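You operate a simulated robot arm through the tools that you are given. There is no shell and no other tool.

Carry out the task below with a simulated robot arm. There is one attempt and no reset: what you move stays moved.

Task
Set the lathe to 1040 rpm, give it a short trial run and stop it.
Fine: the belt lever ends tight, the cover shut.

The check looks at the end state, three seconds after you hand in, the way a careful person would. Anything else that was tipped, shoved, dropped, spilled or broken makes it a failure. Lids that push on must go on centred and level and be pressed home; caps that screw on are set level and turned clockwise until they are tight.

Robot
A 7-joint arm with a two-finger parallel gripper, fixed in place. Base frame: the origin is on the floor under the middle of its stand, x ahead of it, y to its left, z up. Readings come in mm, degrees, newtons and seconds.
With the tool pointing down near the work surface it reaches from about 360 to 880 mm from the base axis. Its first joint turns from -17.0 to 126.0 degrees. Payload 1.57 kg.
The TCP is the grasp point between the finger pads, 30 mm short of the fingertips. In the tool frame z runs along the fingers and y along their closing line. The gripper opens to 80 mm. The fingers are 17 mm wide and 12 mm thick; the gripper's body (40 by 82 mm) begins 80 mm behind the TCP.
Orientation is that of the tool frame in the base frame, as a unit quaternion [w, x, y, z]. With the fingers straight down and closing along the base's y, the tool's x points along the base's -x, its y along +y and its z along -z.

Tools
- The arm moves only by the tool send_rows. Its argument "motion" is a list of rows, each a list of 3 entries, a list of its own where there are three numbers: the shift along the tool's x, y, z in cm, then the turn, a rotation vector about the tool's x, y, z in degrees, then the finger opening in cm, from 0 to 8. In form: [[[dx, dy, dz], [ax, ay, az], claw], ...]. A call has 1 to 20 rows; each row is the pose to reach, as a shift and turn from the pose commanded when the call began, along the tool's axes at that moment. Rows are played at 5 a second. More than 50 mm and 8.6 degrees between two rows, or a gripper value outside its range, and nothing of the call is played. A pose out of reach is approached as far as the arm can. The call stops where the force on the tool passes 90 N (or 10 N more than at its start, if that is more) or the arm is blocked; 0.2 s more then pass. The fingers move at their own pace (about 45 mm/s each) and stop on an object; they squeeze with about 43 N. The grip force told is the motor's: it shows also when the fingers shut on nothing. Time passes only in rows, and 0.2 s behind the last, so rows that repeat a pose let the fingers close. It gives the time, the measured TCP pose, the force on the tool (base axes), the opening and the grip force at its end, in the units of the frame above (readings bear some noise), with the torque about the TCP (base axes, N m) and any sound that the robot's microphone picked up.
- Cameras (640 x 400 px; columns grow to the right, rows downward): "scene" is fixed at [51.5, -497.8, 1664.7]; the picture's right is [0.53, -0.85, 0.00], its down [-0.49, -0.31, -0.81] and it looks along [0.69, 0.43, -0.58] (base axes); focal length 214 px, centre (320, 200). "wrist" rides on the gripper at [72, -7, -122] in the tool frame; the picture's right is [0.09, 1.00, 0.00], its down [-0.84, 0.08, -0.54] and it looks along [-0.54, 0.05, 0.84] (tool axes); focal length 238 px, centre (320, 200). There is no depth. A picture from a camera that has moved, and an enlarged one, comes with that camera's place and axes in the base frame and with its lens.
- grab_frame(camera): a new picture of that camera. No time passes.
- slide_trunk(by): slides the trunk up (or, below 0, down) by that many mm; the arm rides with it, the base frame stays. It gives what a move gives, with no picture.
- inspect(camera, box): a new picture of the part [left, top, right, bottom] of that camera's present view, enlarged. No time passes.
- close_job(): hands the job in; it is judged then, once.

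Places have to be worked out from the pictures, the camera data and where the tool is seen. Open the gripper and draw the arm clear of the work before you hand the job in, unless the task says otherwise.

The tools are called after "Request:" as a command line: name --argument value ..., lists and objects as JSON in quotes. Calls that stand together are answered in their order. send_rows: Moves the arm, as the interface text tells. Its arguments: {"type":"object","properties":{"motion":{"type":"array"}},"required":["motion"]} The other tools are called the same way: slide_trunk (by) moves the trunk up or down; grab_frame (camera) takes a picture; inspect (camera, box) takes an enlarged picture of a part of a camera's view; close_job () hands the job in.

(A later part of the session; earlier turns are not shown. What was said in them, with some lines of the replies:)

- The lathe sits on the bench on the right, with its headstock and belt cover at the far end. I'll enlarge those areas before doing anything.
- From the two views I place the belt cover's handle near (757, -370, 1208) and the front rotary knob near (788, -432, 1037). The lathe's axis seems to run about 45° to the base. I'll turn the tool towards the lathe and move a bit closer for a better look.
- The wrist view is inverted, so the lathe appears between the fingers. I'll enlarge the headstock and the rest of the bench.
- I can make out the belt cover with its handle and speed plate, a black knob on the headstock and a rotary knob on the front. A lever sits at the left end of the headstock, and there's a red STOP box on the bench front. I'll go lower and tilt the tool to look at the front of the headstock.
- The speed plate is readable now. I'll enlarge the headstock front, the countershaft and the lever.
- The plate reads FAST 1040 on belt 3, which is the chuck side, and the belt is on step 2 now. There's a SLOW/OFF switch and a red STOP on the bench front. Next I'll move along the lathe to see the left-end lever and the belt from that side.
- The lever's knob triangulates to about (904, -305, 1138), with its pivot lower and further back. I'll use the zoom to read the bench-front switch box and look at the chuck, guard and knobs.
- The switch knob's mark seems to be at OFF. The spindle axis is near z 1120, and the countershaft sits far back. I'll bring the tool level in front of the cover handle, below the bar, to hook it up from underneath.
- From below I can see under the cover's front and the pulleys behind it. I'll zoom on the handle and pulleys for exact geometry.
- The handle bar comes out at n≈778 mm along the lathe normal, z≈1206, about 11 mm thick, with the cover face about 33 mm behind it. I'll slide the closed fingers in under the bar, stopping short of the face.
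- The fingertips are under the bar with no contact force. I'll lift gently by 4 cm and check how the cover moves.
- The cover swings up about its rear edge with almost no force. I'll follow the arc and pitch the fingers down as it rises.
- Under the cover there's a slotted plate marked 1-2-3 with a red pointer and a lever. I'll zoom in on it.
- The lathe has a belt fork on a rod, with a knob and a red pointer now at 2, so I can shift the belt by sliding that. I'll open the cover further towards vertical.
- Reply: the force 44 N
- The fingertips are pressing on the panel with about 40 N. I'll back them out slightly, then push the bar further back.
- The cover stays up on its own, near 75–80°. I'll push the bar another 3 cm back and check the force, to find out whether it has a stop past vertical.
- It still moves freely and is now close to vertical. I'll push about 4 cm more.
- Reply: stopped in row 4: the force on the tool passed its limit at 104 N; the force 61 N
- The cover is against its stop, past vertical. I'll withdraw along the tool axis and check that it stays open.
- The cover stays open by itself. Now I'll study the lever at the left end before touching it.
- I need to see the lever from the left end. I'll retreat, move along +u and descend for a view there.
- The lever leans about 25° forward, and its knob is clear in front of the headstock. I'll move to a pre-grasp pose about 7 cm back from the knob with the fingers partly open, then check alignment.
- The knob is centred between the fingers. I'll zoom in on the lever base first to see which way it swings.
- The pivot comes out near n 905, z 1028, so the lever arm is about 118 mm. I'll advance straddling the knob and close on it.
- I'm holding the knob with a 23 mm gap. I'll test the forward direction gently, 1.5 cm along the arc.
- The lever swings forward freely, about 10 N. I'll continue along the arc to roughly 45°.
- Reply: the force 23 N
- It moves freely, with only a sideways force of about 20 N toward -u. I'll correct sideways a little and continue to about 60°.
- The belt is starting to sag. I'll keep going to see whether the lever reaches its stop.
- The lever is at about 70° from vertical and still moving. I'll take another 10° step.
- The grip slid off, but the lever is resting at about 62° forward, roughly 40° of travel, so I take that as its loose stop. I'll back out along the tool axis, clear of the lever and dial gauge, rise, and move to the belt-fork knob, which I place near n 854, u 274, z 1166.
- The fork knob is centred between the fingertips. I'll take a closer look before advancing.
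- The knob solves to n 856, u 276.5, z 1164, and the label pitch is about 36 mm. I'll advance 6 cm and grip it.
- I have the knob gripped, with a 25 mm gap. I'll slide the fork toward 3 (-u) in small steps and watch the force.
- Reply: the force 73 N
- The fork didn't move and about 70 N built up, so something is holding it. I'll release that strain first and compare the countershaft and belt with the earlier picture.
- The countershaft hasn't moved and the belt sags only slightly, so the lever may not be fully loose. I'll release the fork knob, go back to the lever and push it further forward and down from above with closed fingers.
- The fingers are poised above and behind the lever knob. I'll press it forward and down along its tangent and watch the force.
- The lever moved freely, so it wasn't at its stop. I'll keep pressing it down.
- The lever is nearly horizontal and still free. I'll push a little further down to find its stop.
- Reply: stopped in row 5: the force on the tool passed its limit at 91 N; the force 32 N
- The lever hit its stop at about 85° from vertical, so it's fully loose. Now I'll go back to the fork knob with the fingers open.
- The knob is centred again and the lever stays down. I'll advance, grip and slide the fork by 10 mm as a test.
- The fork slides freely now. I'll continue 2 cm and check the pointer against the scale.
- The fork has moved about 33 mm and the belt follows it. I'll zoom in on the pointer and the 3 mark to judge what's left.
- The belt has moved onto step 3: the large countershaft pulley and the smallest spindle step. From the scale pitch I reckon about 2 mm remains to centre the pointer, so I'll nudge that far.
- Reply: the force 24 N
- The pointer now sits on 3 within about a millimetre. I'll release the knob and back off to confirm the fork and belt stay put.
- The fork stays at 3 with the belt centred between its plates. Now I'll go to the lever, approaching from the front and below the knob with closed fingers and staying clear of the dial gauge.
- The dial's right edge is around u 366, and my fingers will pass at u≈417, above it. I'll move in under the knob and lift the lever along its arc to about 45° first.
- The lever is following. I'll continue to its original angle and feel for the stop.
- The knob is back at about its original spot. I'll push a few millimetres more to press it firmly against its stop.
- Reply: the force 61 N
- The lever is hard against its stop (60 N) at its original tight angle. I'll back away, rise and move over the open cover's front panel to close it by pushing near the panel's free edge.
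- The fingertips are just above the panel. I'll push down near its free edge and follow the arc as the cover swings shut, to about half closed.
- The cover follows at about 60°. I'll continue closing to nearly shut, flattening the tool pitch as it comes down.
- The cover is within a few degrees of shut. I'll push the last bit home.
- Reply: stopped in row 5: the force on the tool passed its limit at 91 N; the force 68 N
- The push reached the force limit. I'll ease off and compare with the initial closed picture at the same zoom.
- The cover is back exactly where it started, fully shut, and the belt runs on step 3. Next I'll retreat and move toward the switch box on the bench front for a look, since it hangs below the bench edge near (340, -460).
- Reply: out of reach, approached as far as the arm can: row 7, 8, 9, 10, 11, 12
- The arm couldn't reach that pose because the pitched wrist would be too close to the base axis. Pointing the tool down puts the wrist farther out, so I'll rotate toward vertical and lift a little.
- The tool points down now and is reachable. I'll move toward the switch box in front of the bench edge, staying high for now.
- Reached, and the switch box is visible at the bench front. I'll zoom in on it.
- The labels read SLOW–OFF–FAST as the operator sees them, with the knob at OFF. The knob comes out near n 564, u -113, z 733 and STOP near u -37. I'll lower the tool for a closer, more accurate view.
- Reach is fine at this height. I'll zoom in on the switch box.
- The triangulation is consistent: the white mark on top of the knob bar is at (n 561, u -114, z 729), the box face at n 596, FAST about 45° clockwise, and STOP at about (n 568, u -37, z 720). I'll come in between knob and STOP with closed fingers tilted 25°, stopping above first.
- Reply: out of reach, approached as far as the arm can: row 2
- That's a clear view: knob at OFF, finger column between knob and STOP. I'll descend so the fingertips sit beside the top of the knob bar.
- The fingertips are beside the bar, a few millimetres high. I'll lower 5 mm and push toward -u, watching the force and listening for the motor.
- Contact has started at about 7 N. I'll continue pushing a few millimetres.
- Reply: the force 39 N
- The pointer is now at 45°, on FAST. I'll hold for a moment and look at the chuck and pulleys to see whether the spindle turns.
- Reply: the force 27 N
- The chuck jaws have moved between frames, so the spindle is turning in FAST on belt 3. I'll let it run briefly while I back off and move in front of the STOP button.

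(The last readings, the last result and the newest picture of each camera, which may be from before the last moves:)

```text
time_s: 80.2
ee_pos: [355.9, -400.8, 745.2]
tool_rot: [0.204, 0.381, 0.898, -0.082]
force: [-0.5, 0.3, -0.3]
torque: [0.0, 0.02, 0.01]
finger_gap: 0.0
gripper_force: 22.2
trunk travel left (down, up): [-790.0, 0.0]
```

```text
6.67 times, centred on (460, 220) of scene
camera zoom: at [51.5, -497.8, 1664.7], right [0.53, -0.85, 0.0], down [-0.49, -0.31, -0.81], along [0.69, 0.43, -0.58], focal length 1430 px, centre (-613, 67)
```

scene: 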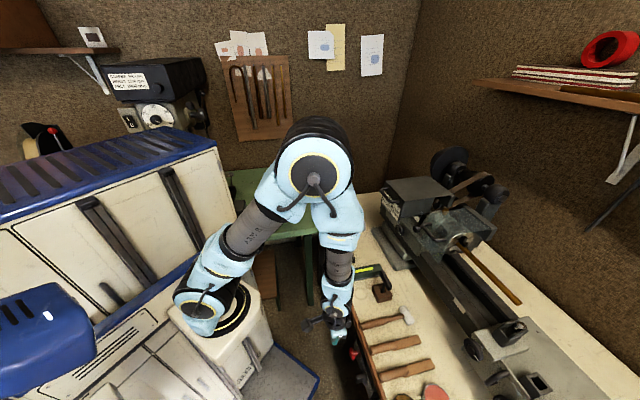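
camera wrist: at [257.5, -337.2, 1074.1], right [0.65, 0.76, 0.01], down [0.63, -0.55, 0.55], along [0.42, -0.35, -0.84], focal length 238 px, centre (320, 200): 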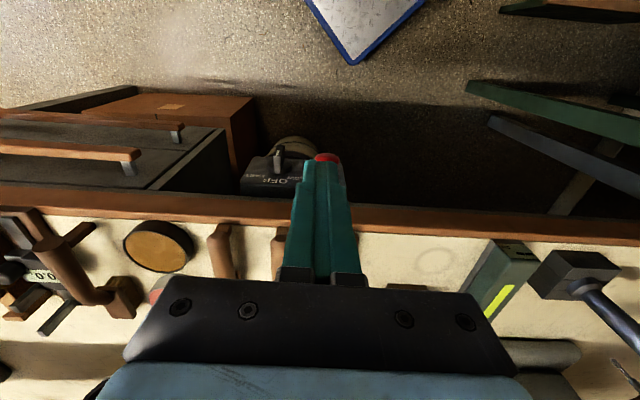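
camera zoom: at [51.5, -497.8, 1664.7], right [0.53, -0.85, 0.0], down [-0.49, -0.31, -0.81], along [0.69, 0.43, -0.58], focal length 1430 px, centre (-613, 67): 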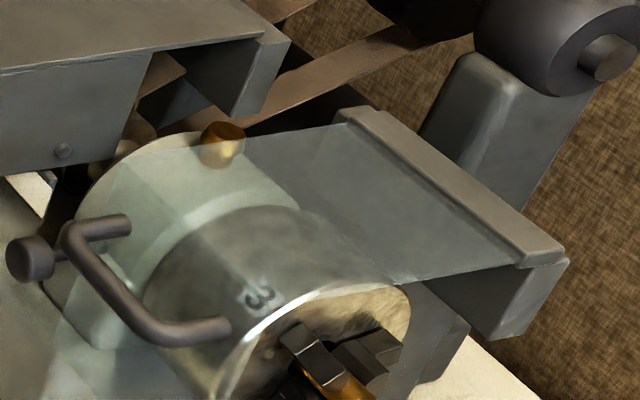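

It's still running, with the finger centred on the STOP button. I'll press STOP now.

Request:
send_rows --motion '[[[-0.6, 0, 0.28], [0, 0, 0], 0], [[-1.1, 0, 0.5], [0, 0, 0], 0], [[-1.5, 0, 0.7], [0, 0, 0], 0], [[-1.9, 0, 0.9], [0, 0, 0], 0], [[-1.9, 0, 0.9], [0, 0, 0], 0]]'

Request:
inspect --camera "wrist" --box '[120, 80, 440, 260]'

Request:
inspect --camera "scene" --box '[420, 190, 500, 250]'

Request:
inspect --camera "scene" --box '[325, 325, 385, 395]'

```text
time_s: 81.4
ee_pos: [369.7, -416.7, 746.6]
tool_rot: [0.204, 0.38, 0.899, -0.082]
force: [0.0, 0.4, 1.3]
torque: [0.0, -0.01, 0.0]
finger_gap: 0.1
gripper_force: 21.9
trunk travel left (down, up): [-790.0, 0.0]
```

```text
2.00 times, centred on (280, 170) of wrist
camera zoom: at [283.9, -337.3, 824.8], right [0.66, 0.75, -0.03], down [0.42, -0.33, 0.85], along [0.63, -0.57, -0.53], focal length 477 px, centre (400, 260)
```

zoom: 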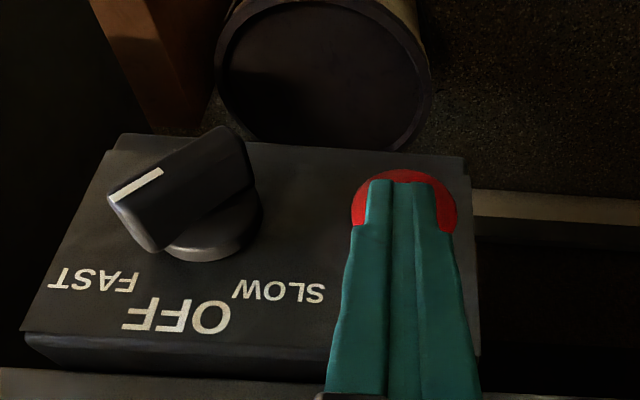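

```text
6.67 times, centred on (460, 220) of scene
camera zoom: at [51.5, -497.8, 1664.7], right [0.53, -0.85, 0.0], down [-0.49, -0.31, -0.81], along [0.69, 0.43, -0.58], focal length 1430 px, centre (-613, 67)
```

zoom: 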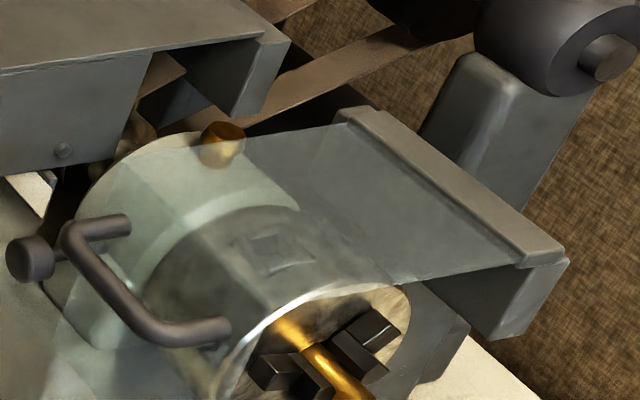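

```text
5.71 times, centred on (355, 360) of scene
camera zoom: at [51.5, -497.8, 1664.7], right [0.53, -0.85, 0.0], down [-0.49, -0.31, -0.81], along [0.69, 0.43, -0.58], focal length 1226 px, centre (120, -714)
```

zoom: 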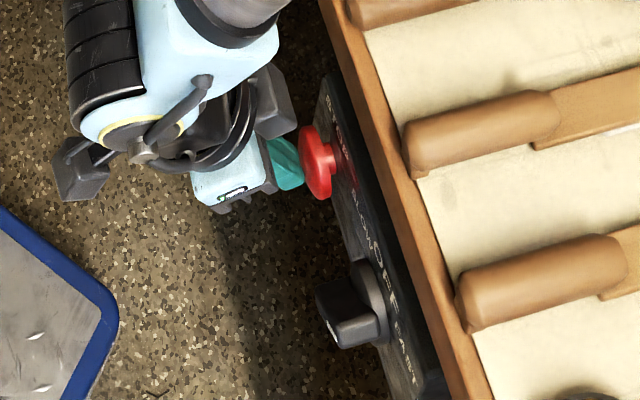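

The mushroom seems to have moved in under very little force. I'll press further until it bottoms out, then check whether the chuck still turns.

Request:
send_rows --motion '[[[-0.4, 0, 0.2], [0, 0, 0], 0], [[-0.7, 0, 0.35], [0, 0, 0], 0], [[-0.9, 0, 0.42], [0, 0, 0], 0], [[-0.9, 0, 0.42], [0, 0, 0], 0]]'

Request:
inspect --camera "scene" --box '[420, 190, 500, 250]'

Request:
inspect --camera "scene" --box '[325, 325, 385, 395]'

```text
time_s: 82.4
ee_pos: [373.9, -420.8, 744.6]
tool_rot: [0.201, 0.381, 0.899, -0.08]
force: [-23.5, 23.7, 1.3]
torque: [0.52, 0.5, 0.08]
finger_gap: 0.1
gripper_force: 21.2
trunk travel left (down, up): [-790.0, 0.0]
```

```text
6.67 times, centred on (460, 220) of scene
camera zoom: at [51.5, -497.8, 1664.7], right [0.53, -0.85, 0.0], down [-0.49, -0.31, -0.81], along [0.69, 0.43, -0.58], focal length 1430 px, centre (-613, 67)
```

zoom: 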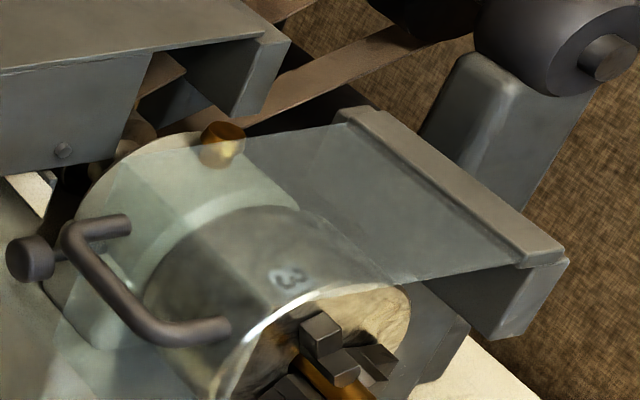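

```text
5.71 times, centred on (355, 360) of scene
camera zoom: at [51.5, -497.8, 1664.7], right [0.53, -0.85, 0.0], down [-0.49, -0.31, -0.81], along [0.69, 0.43, -0.58], focal length 1226 px, centre (120, -714)
```

zoom: 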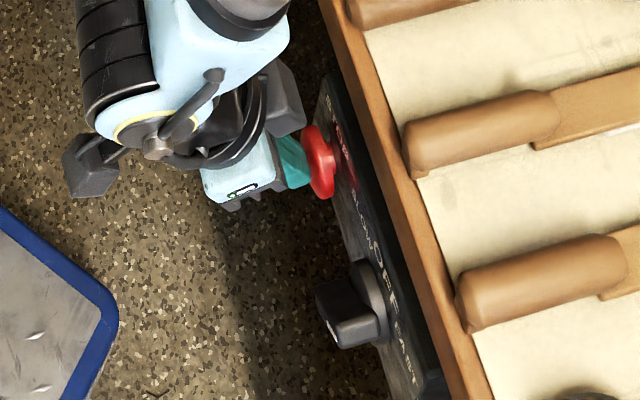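

The button is fully in at 33 N. I'll hold briefly and compare the chuck between two moments.

Request:
send_rows --motion '[[[0, 0, 0], [0, 0, 0], 0], [[0, 0, 0], [0, 0, 0], 0]]'

Request:
inspect --camera "scene" --box '[420, 190, 500, 250]'

Request:
send_rows --motion '[[[0.5, 0, -0.25], [0, 0, 0], 0], [[1.5, 0, -0.7], [0, 0, 0], 0], [[2.5, 0, -1.2], [0, 0, 0], 0]]'

Request:
inspect --camera "scene" --box '[420, 190, 500, 250]'

Request:
inspect --camera "wrist" --box '[120, 80, 440, 260]'

```text
time_s: 83.0
ee_pos: [374.2, -420.8, 745.5]
tool_rot: [0.199, 0.381, 0.9, -0.078]
force: [-25.7, 23.1, -5.1]
torque: [0.57, 0.7, 0.04]
finger_gap: 0.0
gripper_force: 21.5
trunk travel left (down, up): [-790.0, 0.0]
```

```text
6.67 times, centred on (460, 220) of scene
camera zoom: at [51.5, -497.8, 1664.7], right [0.53, -0.85, 0.0], down [-0.49, -0.31, -0.81], along [0.69, 0.43, -0.58], focal length 1430 px, centre (-613, 67)
```

zoom: 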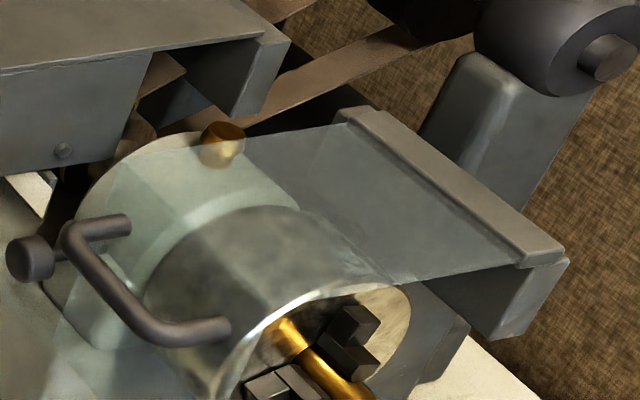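

```text
time_s: 83.8
ee_pos: [359.4, -405.3, 746.5]
tool_rot: [0.206, 0.38, 0.898, -0.082]
force: [-0.7, 0.2, 0.2]
torque: [0.02, 0.04, 0.0]
finger_gap: 0.2
gripper_force: 21.4
trunk travel left (down, up): [-790.0, 0.0]
```

```text
6.67 times, centred on (460, 220) of scene
camera zoom: at [51.5, -497.8, 1664.7], right [0.53, -0.85, 0.0], down [-0.49, -0.31, -0.81], along [0.69, 0.43, -0.58], focal length 1430 px, centre (-613, 67)
```

zoom: 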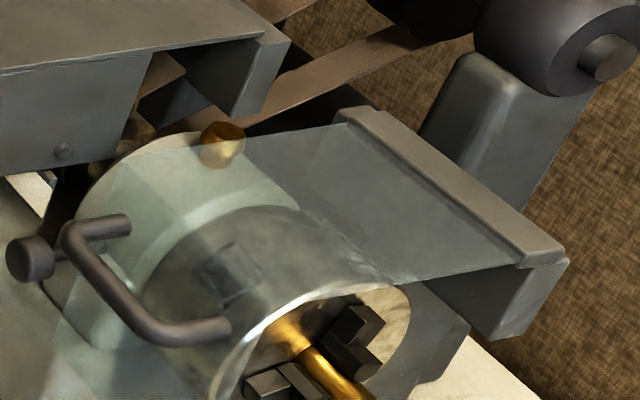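

```text
2.00 times, centred on (280, 170) of wrist
camera zoom: at [272.6, -325.7, 824.7], right [0.66, 0.75, -0.03], down [0.41, -0.32, 0.85], along [0.63, -0.57, -0.52], focal length 477 px, centre (400, 260)
```

zoom: 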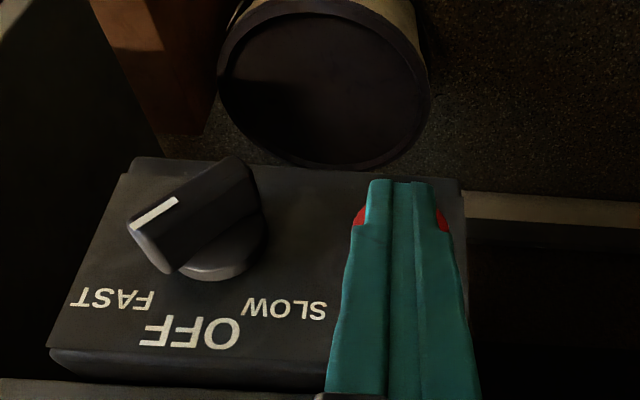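

The chuck seems to be slowing. I'll back off and up, clear of the button, let a second pass and compare again.

Request:
send_rows --motion '[[[1.0, 0, -1.5], [0, 0, 0], 0], [[1.0, 0, -4], [0, 0, 0], 0], [[1.0, 0, -4], [0, 0, 0], 0], [[1.0, 0, -4], [0, 0, 0], 0], [[1.0, 0, -4], [0, 0, 0], 0]]'

Request:
inspect --camera "scene" --box '[420, 190, 500, 250]'

Request:
send_rows --motion '[[[0, 0, 0], [0, 0, 0], 0], [[0, 0, 0], [0, 0, 0], 0], [[0, 0, 0], [0, 0, 0], 0]]'

Request:
inspect --camera "scene" --box '[420, 190, 500, 250]'

Request:
inspect --camera "wrist" --box '[120, 80, 440, 260]'

```text
time_s: 85.0
ee_pos: [338.9, -385.5, 778.0]
tool_rot: [0.204, 0.381, 0.898, -0.082]
force: [-0.4, 0.1, -0.3]
torque: [-0.03, -0.01, 0.0]
finger_gap: 0.0
gripper_force: 21.1
trunk travel left (down, up): [-790.0, 0.0]
```

```text
6.67 times, centred on (460, 220) of scene
camera zoom: at [51.5, -497.8, 1664.7], right [0.53, -0.85, 0.0], down [-0.49, -0.31, -0.81], along [0.69, 0.43, -0.58], focal length 1430 px, centre (-613, 67)
```

zoom: 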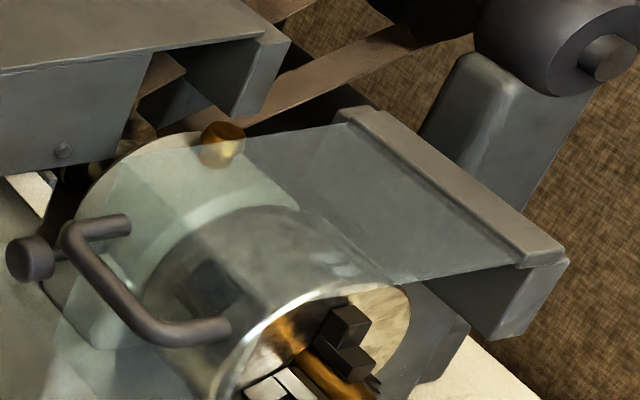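

```text
time_s: 85.8
ee_pos: [340.0, -384.8, 777.0]
tool_rot: [0.205, 0.38, 0.898, -0.08]
force: [-0.6, -0.2, -0.3]
torque: [0.02, 0.01, -0.01]
finger_gap: 0.0
gripper_force: 20.9
trunk travel left (down, up): [-790.0, 0.0]
```

```text
6.67 times, centred on (460, 220) of scene
camera zoom: at [51.5, -497.8, 1664.7], right [0.53, -0.85, 0.0], down [-0.49, -0.31, -0.81], along [0.69, 0.43, -0.58], focal length 1430 px, centre (-613, 67)
```

zoom: 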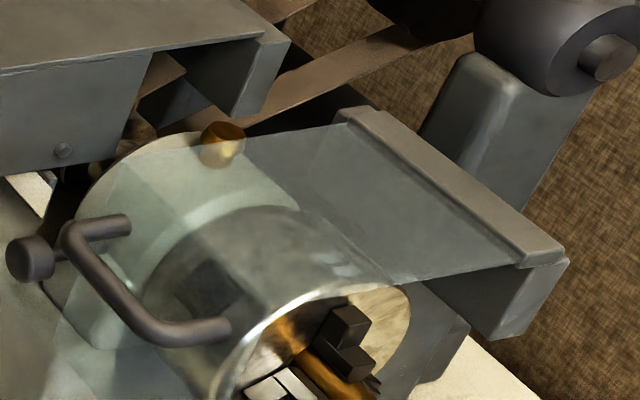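

```text
2.00 times, centred on (280, 170) of wrist
camera zoom: at [252.6, -305.5, 856.9], right [0.66, 0.75, -0.03], down [0.42, -0.33, 0.85], along [0.63, -0.57, -0.53], focal length 477 px, centre (400, 260)
```

zoom: 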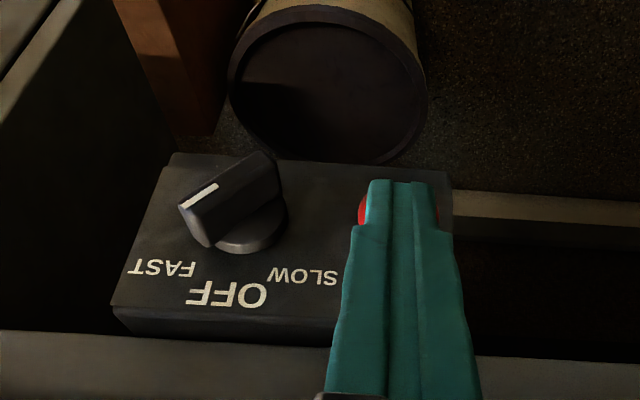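

The chuck is identical 0.8 s apart, so the spindle has stopped. I'll check the STOP button and the switch from the scene camera.

Request:
inspect --camera "scene" --box '[325, 325, 385, 395]'

Request:
grab_frame --camera "scene"

Request:
grab_frame --camera "wrist"

```text
5.71 times, centred on (355, 360) of scene
camera zoom: at [51.5, -497.8, 1664.7], right [0.53, -0.85, 0.0], down [-0.49, -0.31, -0.81], along [0.69, 0.43, -0.58], focal length 1226 px, centre (120, -714)
```

zoom: 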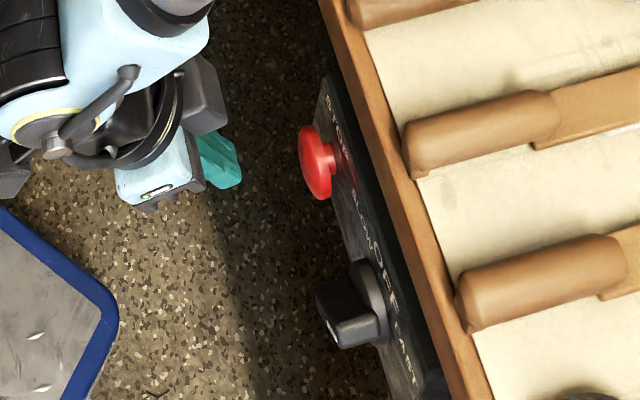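

```text
taken
```

scene: 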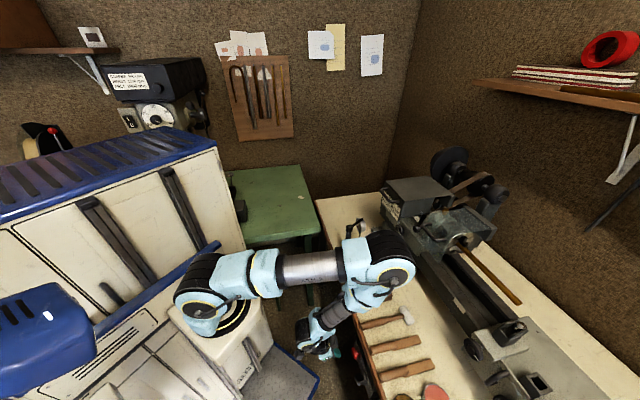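

```text
taken
camera wrist: at [252.6, -305.5, 856.9], right [0.66, 0.75, -0.03], down [0.42, -0.33, 0.85], along [0.63, -0.57, -0.53], focal length 238 px, centre (320, 200)
```

wrist: 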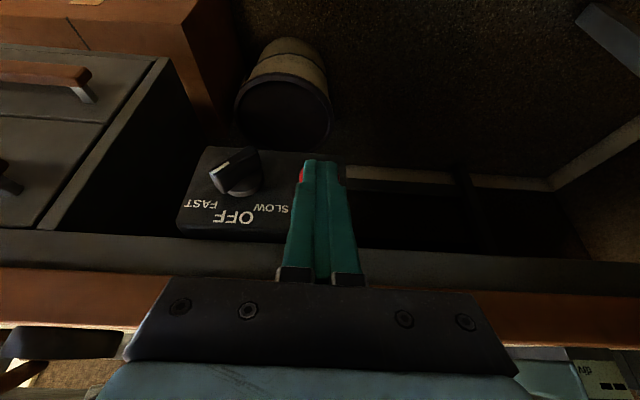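

STOP is latched in and the spindle is at rest. I'll also return the selector to OFF, approaching the bar from the FAST side with the fingertips.

Request:
send_rows --motion '[[[0, -3.7, 0], [0, 0, 0], 0], [[0, -7.5, 0], [0, 0, 0], 0], [[0, -11.2, 0], [0, 0, 0], 0], [[0, -11.2, 0], [0, 0, 0], 0]]'

Request:
inspect --camera "wrist" --box '[160, 80, 480, 260]'

Request:
grab_frame --camera "scene"

```text
time_s: 86.8
ee_pos: [258.3, -463.1, 776.6]
tool_rot: [0.204, 0.381, 0.898, -0.082]
force: [0.3, 0.4, 0.3]
torque: [-0.01, 0.02, -0.01]
finger_gap: 0.0
gripper_force: 21.4
trunk travel left (down, up): [-790.0, 0.0]
```

```text
2.00 times, centred on (320, 170) of wrist
camera zoom: at [172.0, -383.7, 855.9], right [0.66, 0.75, -0.03], down [0.42, -0.33, 0.85], along [0.63, -0.57, -0.53], focal length 477 px, centre (320, 260)
```

zoom: 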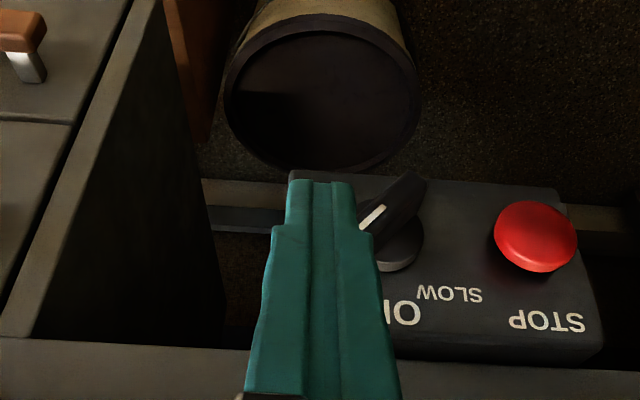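

```text
taken
```

scene: 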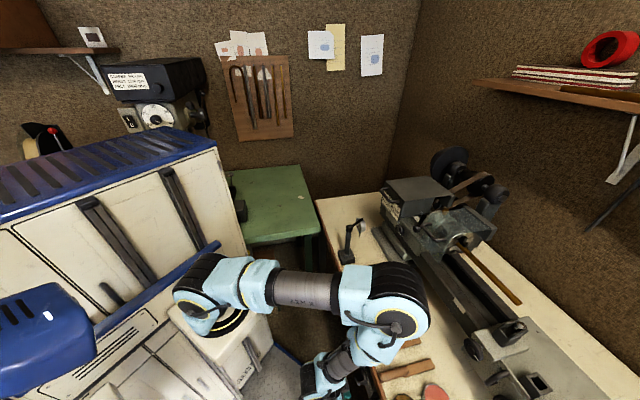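

I'm positioned on the FAST side, clear of the knob. I'll lower and move forward beside the bar's pointer end.

Request:
send_rows --motion '[[[0.5, 0, 1.1], [0, 0, 0], 0], [[1.0, 0, 2.2], [0, 0, 0], 0], [[-1.2, 0.05, 3.2], [0, 0, 0], 0], [[-3.5, 0.1, 4.3], [0, 0, 0], 0], [[-3.5, 0.1, 4.3], [0, 0, 0], 0]]'

Request:
inspect --camera "wrist" --box '[200, 80, 440, 220]'

```text
time_s: 88.0
ee_pos: [296.0, -498.0, 752.7]
tool_rot: [0.205, 0.381, 0.898, -0.082]
force: [0.0, 0.1, -0.2]
torque: [0.01, 0.0, 0.03]
finger_gap: 0.0
gripper_force: 21.5
trunk travel left (down, up): [-790.0, 0.0]
```

```text
2.67 times, centred on (320, 150) of wrist
camera zoom: at [208.0, -418.9, 831.3], right [0.66, 0.75, -0.03], down [0.42, -0.33, 0.85], along [0.63, -0.57, -0.53], focal length 636 px, centre (320, 333)
```

zoom: 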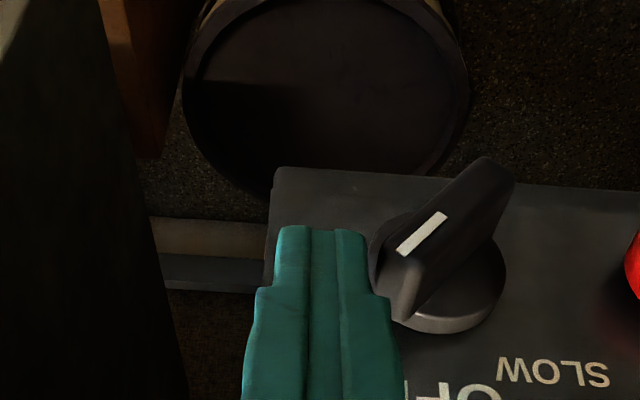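

The finger sits right beside the pointer end. I'll push toward +u in small steps to bring the bar upright.

Request:
send_rows --motion '[[[0, 0.5, 0], [0, 0, 0], 0], [[0, 1.0, 0], [0, 0, 0], 0], [[0, 1.3, 0], [0, 0, 0], 0], [[0, 1.3, 0], [0, 0, 0], 0]]'

Request:
inspect --camera "wrist" --box '[200, 80, 440, 220]'

```text
time_s: 89.0
ee_pos: [299.7, -493.6, 754.2]
tool_rot: [0.205, 0.382, 0.897, -0.087]
force: [-33.8, -27.3, 38.6]
torque: [-0.56, 0.31, -0.27]
finger_gap: 0.0
gripper_force: 21.6
trunk travel left (down, up): [-790.0, 0.0]
```

```text
2.67 times, centred on (320, 150) of wrist
camera zoom: at [213.2, -412.8, 833.8], right [0.66, 0.75, -0.04], down [0.42, -0.32, 0.85], along [0.62, -0.58, -0.52], focal length 636 px, centre (320, 333)
```

zoom: 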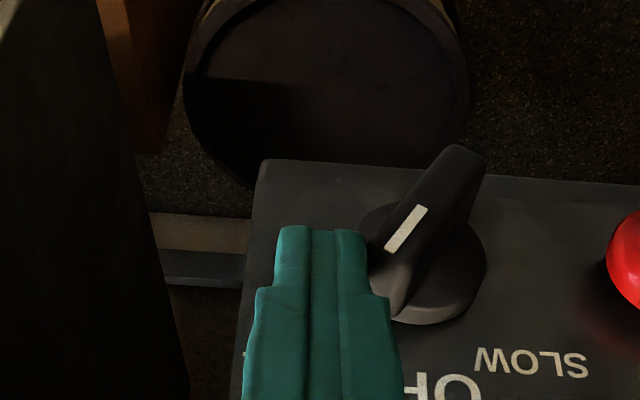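

The finger is wedging on the end face at 58 N, which is inefficient. I'll back out and instead push down on the tail side of the bar from the +u side. That swings the pointer upright, and the finger's edge limits the rotation.

Request:
send_rows --motion '[[[0, -0.7, 0], [0, 0, 0], 0], [[0, -1.3, 0], [0, 0, 0], 0], [[2.5, -1.3, -1.2], [0, 0, 0], 0], [[5.0, -1.3, -2.3], [0, 0, 0], 0], [[5.0, 1.5, -2.3], [0, 0, 0], 0], [[5.0, 4.4, -2.3], [0, 0, 0], 0], [[2.3, 4.4, -1.3], [0, 0, 0], 0], [[-0.4, 4.4, -0.4], [0, 0, 0], 0], [[-0.4, 4.4, -0.4], [0, 0, 0], 0]]'

Request:
inspect --camera "wrist" --box '[200, 80, 440, 220]'

Request:
inspect --camera "scene" --box '[325, 325, 385, 395]'

```text
time_s: 91.0
ee_pos: [336.6, -460.1, 759.2]
tool_rot: [0.203, 0.381, 0.898, -0.081]
force: [-0.1, 0.2, 0.5]
torque: [-0.02, 0.02, -0.01]
finger_gap: 0.1
gripper_force: 21.3
trunk travel left (down, up): [-790.0, 0.0]
```

```text
2.67 times, centred on (320, 150) of wrist
camera zoom: at [251.1, -380.2, 837.8], right [0.66, 0.75, -0.03], down [0.42, -0.33, 0.85], along [0.63, -0.57, -0.53], focal length 636 px, centre (320, 333)
```

zoom: 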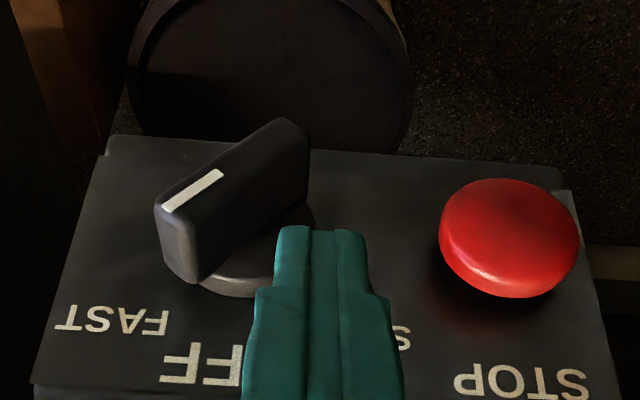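

```text
5.71 times, centred on (355, 360) of scene
camera zoom: at [51.5, -497.8, 1664.7], right [0.53, -0.85, 0.0], down [-0.49, -0.31, -0.81], along [0.69, 0.43, -0.58], focal length 1226 px, centre (120, -714)
```

zoom: 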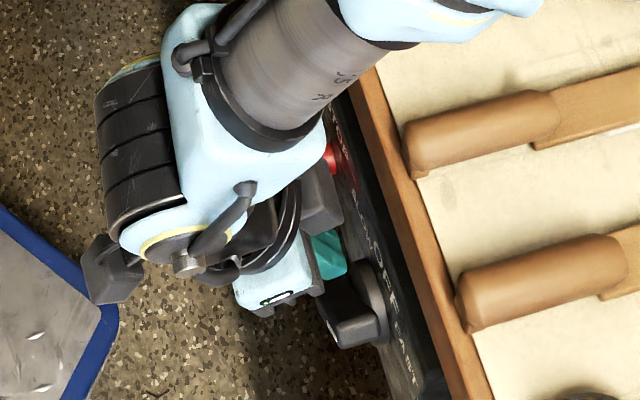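

The bar is back at FAST, held by its detent. I'll push straight down on its tail side in small steps.

Request:
send_rows --motion '[[[0.25, 0, 0.55], [0, 0, 0], 0], [[0.42, 0, 0.9], [0, 0, 0], 0], [[0.6, 0, 1.25], [0, 0, 0], 0], [[0.72, 0, 1.55], [0, 0, 0], 0], [[0.72, 0, 1.55], [0, 0, 0], 0]]'

Request:
inspect --camera "wrist" --box '[200, 80, 440, 220]'

```text
time_s: 92.2
ee_pos: [337.0, -460.8, 741.9]
tool_rot: [0.205, 0.381, 0.898, -0.082]
force: [0.3, -0.2, 0.4]
torque: [0.01, -0.03, 0.0]
finger_gap: 0.0
gripper_force: 22.0
trunk travel left (down, up): [-790.0, 0.0]
```

```text
2.67 times, centred on (320, 150) of wrist
camera zoom: at [251.2, -380.7, 820.5], right [0.66, 0.75, -0.03], down [0.42, -0.33, 0.85], along [0.63, -0.57, -0.53], focal length 636 px, centre (320, 333)
```

zoom: 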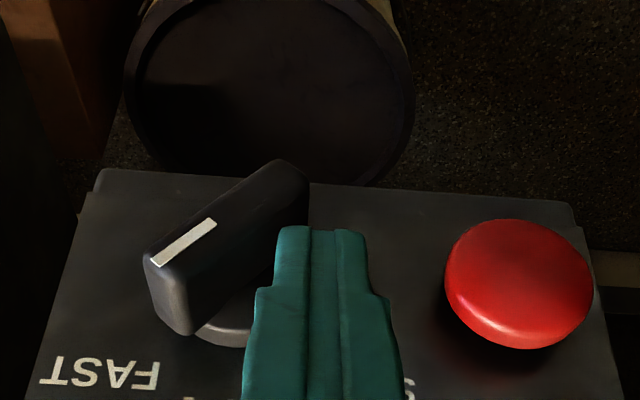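

The geometry says contact is imminent: the bar is longer and thinner than I assumed, about 42 by 10 mm. I'll continue down in small steps.

Request:
send_rows --motion '[[[0.13, 0, 0.27], [0, 0, 0], 0], [[0.25, 0, 0.54], [0, 0, 0], 0], [[0.38, 0, 0.8], [0, 0, 0], 0], [[0.38, 0, 0.8], [0, 0, 0], 0]]'

Request:
inspect --camera "wrist" --box '[200, 80, 440, 220]'

```text
time_s: 93.2
ee_pos: [337.6, -460.8, 731.9]
tool_rot: [0.204, 0.381, 0.898, -0.081]
force: [0.4, 1.6, -0.6]
torque: [-0.02, 0.02, -0.01]
finger_gap: 0.0
gripper_force: 21.7
trunk travel left (down, up): [-790.0, 0.0]
```

```text
2.67 times, centred on (320, 150) of wrist
camera zoom: at [250.7, -380.4, 811.5], right [0.66, 0.75, -0.03], down [0.42, -0.33, 0.85], along [0.63, -0.57, -0.53], focal length 636 px, centre (320, 333)
```

zoom: 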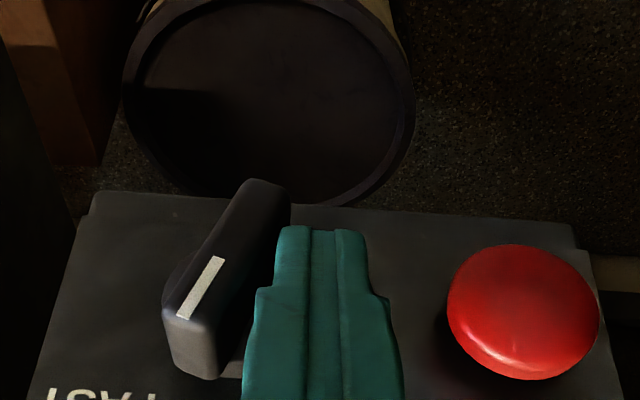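

The bar has come back to about 20°. I'll go a little lower and then shift slightly toward -u to bring it upright.

Request:
send_rows --motion '[[[0.13, 0, 0.27], [0, 0, 0], 0], [[0.25, 0, 0.54], [0, 0, 0], 0], [[0.25, -0.15, 0.54], [0, 0, 0], 0], [[0.25, -0.15, 0.54], [0, 0, 0], 0]]'

Request:
inspect --camera "wrist" --box '[200, 80, 440, 220]'

```text
time_s: 94.2
ee_pos: [337.0, -461.4, 726.0]
tool_rot: [0.204, 0.38, 0.899, -0.081]
force: [2.1, 1.7, 1.8]
torque: [-0.05, 0.05, 0.04]
finger_gap: 0.0
gripper_force: 21.6
trunk travel left (down, up): [-790.0, 0.0]
```

```text
2.67 times, centred on (320, 150) of wrist
camera zoom: at [250.0, -381.1, 805.5], right [0.66, 0.75, -0.03], down [0.42, -0.33, 0.85], along [0.63, -0.57, -0.53], focal length 636 px, centre (320, 333)
```

zoom: 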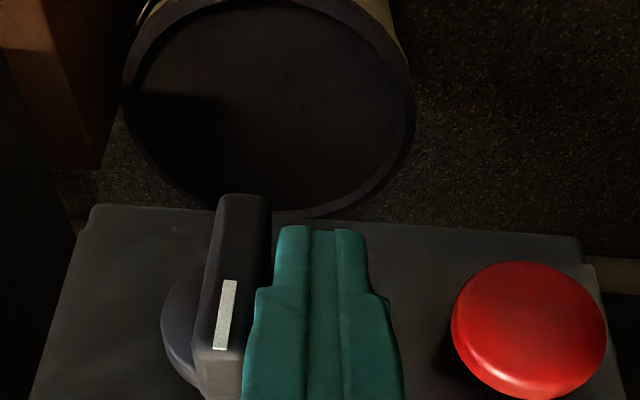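

The white mark is vertical again, so the selector is at OFF. I'll withdraw carefully and check the panel.

Request:
send_rows --motion '[[[0, 0.4, 0], [0, 0, 0], 0], [[2.2, 0.5, -1.0], [0, 0, 0], 0], [[4.5, 0.5, -2.1], [0, 0, 0], 0], [[6.3, 0.5, -3.0], [0, 0, 0], 0], [[4.6, 0.5, -6.6], [0, 0, 0], 0], [[2.9, 0.5, -10.2], [0, 0, 0], 0], [[2.9, 0.5, -10.2], [0, 0, 0], 0]]'

Request:
grab_frame --camera "wrist"

Request:
inspect --camera "wrist" --box '[200, 60, 440, 240]'

Request:
inspect --camera "scene" --box '[420, 190, 500, 250]'

Request:
grab_frame --camera "scene"

```text
time_s: 95.8
ee_pos: [291.6, -409.0, 805.5]
tool_rot: [0.203, 0.382, 0.898, -0.082]
force: [1.2, 0.1, -0.8]
torque: [0.0, -0.01, 0.02]
finger_gap: 0.0
gripper_force: 21.3
trunk travel left (down, up): [-790.0, 0.0]
```

```text
taken
camera wrist: at [204.5, -329.2, 884.9], right [0.66, 0.75, -0.03], down [0.42, -0.33, 0.85], along [0.63, -0.57, -0.53], focal length 238 px, centre (320, 200)
```

wrist: 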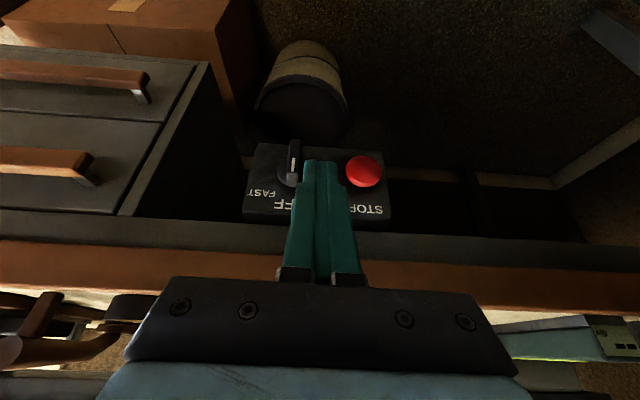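

```text
2.22 times, centred on (320, 150) of wrist
camera zoom: at [204.5, -329.2, 884.9], right [0.66, 0.75, -0.03], down [0.42, -0.33, 0.85], along [0.63, -0.57, -0.53], focal length 530 px, centre (320, 311)
```

zoom: 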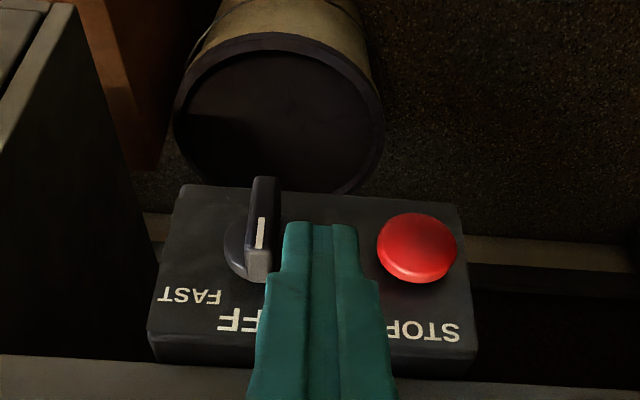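

```text
6.67 times, centred on (460, 220) of scene
camera zoom: at [51.5, -497.8, 1664.7], right [0.53, -0.85, 0.0], down [-0.49, -0.31, -0.81], along [0.69, 0.43, -0.58], focal length 1430 px, centre (-613, 67)
```

zoom: 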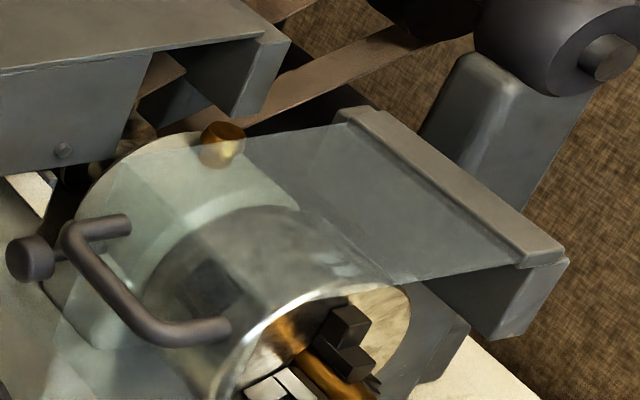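

```text
taken
```

scene: 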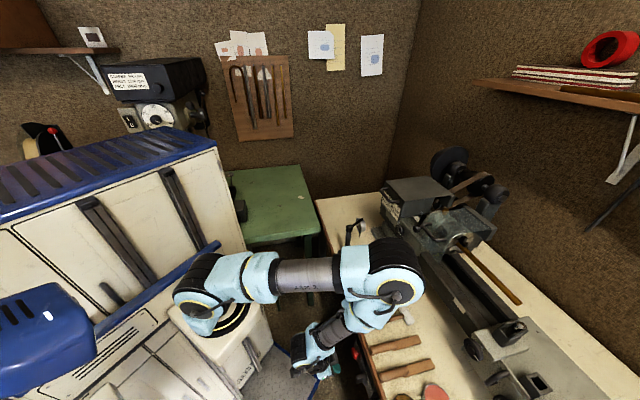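

The selector is at OFF, STOP is in and the chuck is unmoved. I'll raise the arm back up the way it came, rotating to tool-down.

Request:
send_rows --motion '[[[-1.5, 0.5, -3.3], [0, 6, 0], 0], [[-3.0, 1.0, -6.5], [0, 12.5, 0], 0], [[-4.6, 2.0, -9.8], [0, 19, 0], 0], [[-6.1, 3.0, -13.1], [0, 25, 0], 0], [[-7.8, 3.0, -16.7], [0, 25, 0], 1], [[-9.5, 3.0, -20.3], [0, 25, 0], 2], [[-11.2, 3.0, -23.9], [0, 25, 0], 3], [[-12.9, 3.0, -27.5], [0, 25, 0], 4], [[-14.6, 3.0, -31.1], [0, 25, 0], 5], [[-16.3, 3.0, -34.7], [0, 25, 0], 5], [[-18, 3.0, -38.3], [0, 25, 0], 5], [[-18, 3.0, -38.3], [0, 25, 0], 5]]'

Request:
grab_frame --camera "scene"

```text
time_s: 98.4
ee_pos: [308.0, -389.6, 1230.6]
tool_rot: [0.006, 0.389, 0.921, 0.002]
force: [1.0, -0.2, 1.0]
torque: [0.01, -0.02, -0.03]
finger_gap: 50.0
gripper_force: 0.1
out of reach, approached as far as the arm can: row 1, 2, 3
trunk travel left (down, up): [-790.0, 0.0]
```

```text
taken
```

scene: 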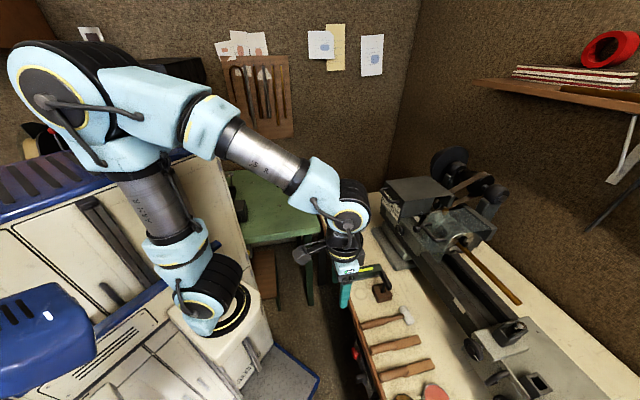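

The arm is back up. I'll move it well clear to a neutral pose and then inspect everything.

Request:
send_rows --motion '[[[0.4, 2.0, -4], [0, 0, 0], 6], [[0.8, 4.5, -8], [0, 0, 0], 6], [[1.2, 7.5, -11], [0, 0, 0], 8], [[1.8, 11, -14], [0, 0, 0], 8], [[2.4, 14.5, -17], [0, 0, 0], 8], [[3.0, 18, -20], [0, 0, 0], 8], [[3.4, 21, -22], [0, 0, 0], 8], [[3.7, 23.4, -22], [0, 0, 0], 8], [[3.7, 23.4, -22], [0, 0, 0], 8]]'

Request:
grab_frame --camera "scene"

Request:
inspect --camera "scene" --box '[320, 200, 480, 300]'

Request:
inspect --camera "scene" --box '[360, 140, 520, 240]'

Request:
inspect --camera "scene" --box '[325, 325, 385, 395]'

Request:
inspect --camera "scene" --box '[440, 230, 560, 400]'

```text
time_s: 100.4
ee_pos: [449.0, -199.0, 1451.4]
tool_rot: [0.005, 0.389, 0.921, 0.003]
force: [-0.4, 0.3, -0.4]
torque: [0.0, -0.02, 0.02]
finger_gap: 80.0
gripper_force: 0.0
out of reach, approached as far as the arm can: row 4
trunk travel left (down, up): [-790.0, 0.0]
```

```text
taken
```

scene: 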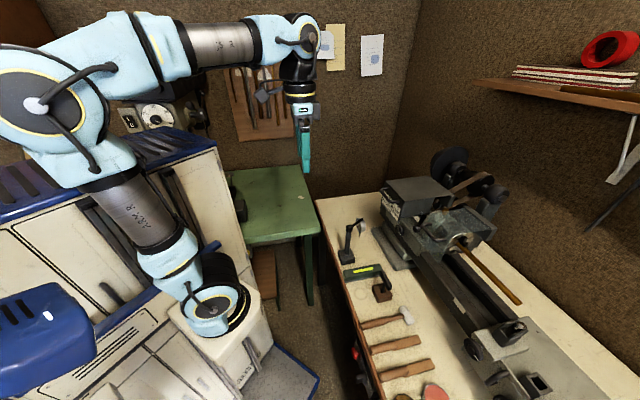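

```text
4.00 times, centred on (400, 250) of scene
camera zoom: at [51.5, -497.8, 1664.7], right [0.53, -0.85, 0.0], down [-0.49, -0.31, -0.81], along [0.69, 0.43, -0.58], focal length 858 px, centre (0, 0)
```

zoom: 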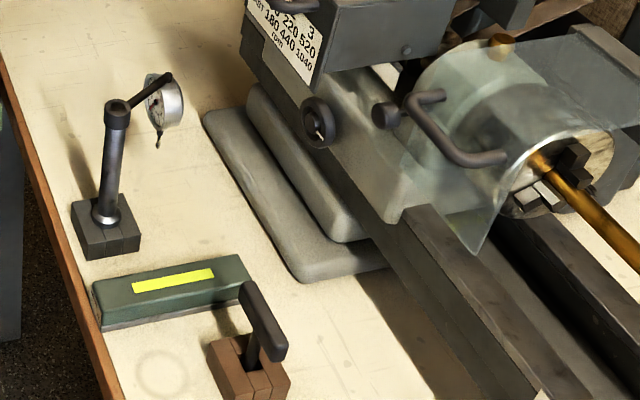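

```text
4.00 times, centred on (440, 190) of scene
camera zoom: at [51.5, -497.8, 1664.7], right [0.53, -0.85, 0.0], down [-0.49, -0.31, -0.81], along [0.69, 0.43, -0.58], focal length 858 px, centre (-160, 240)
```

zoom: 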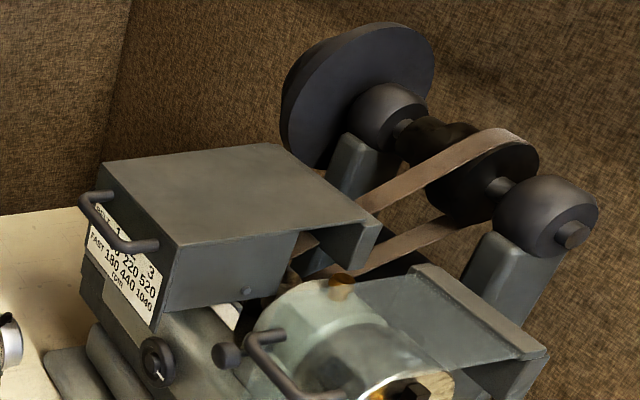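

```text
5.71 times, centred on (355, 360) of scene
camera zoom: at [51.5, -497.8, 1664.7], right [0.53, -0.85, 0.0], down [-0.49, -0.31, -0.81], along [0.69, 0.43, -0.58], focal length 1226 px, centre (120, -714)
```

zoom: 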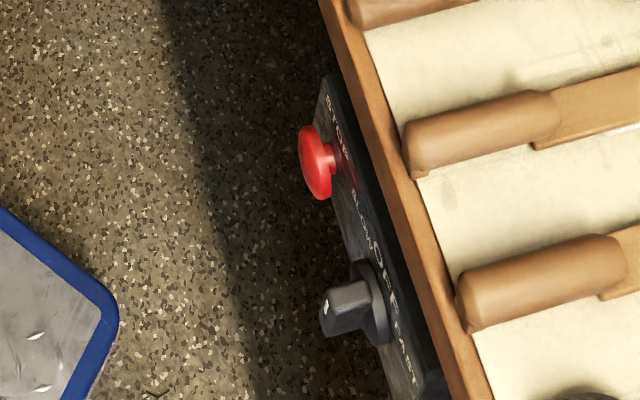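

```text
2.35 times, centred on (500, 315) of scene
camera zoom: at [51.5, -497.8, 1664.7], right [0.53, -0.85, 0.0], down [-0.49, -0.31, -0.81], along [0.69, 0.43, -0.58], focal length 505 px, centre (-104, -71)
```

zoom: 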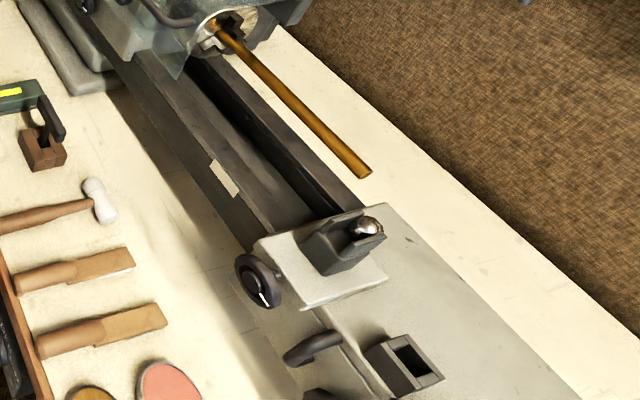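

The bench items, cover, belt and switch all look right. I'll confirm the belt lever with the wrist camera before handing in.

Request:
grab_frame --camera "wrist"

Request:
inspect --camera "wrist" --box '[260, 170, 420, 290]'

```text
taken
camera wrist: at [393.5, -151.7, 1572.6], right [0.65, 0.76, 0.01], down [0.63, -0.55, 0.55], along [0.42, -0.35, -0.84], focal length 238 px, centre (320, 200)
```

wrist: 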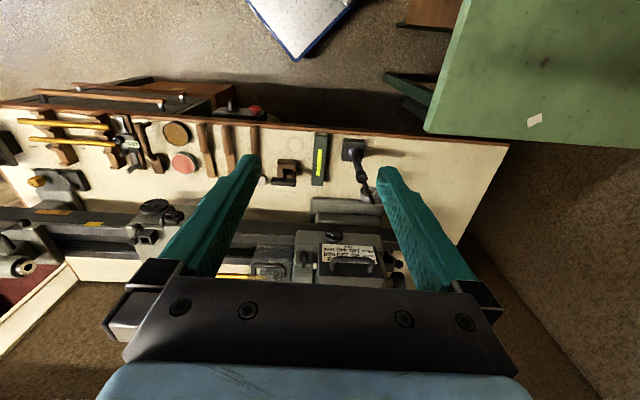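

```text
3.33 times, centred on (340, 230) of wrist
camera zoom: at [393.5, -151.7, 1572.6], right [0.65, 0.76, 0.01], down [0.63, -0.55, 0.55], along [0.42, -0.35, -0.84], focal length 794 px, centre (253, 100)
```

zoom: 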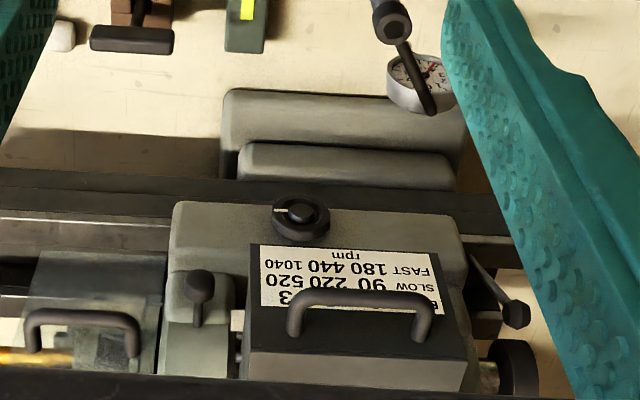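

The lever knob works out at about n 866, z 1133, which matches its original tight position. The cover is shut, the belt is on 3, the spindle is stopped with the switch OFF, and the arm is clear with the gripper open. Handing in.

Request:
close_job

```text
The job is handed in.
```

The lathe is set for 1040 rpm, has had a short trial run, and is stopped. I've handed the job in.

- **Speed:** the belt is on step 3. At the FAST switch setting, that gives 1040 rpm on the machine's plate. I had to swing the belt lever fully forward before the belt fork would move.
- **Belt lever:** it is back against its stop at its original angle.
- **Cover:** it is shut, in the same position as at the start.
- **Trial run:** the spindle ran on FAST for a few seconds. I saw the chuck turning between camera frames, but there was no speed reading or motor sound to confirm the exact rpm.
- **Stop:** I pressed STOP and the chuck came to rest. I then turned the switch back to OFF. STOP appears to have stayed latched in, so it may need releasing before the next start.

The tools and gauge on the bench look unmoved in the final pictures. The gripper is open and the arm is clear of the lathe.
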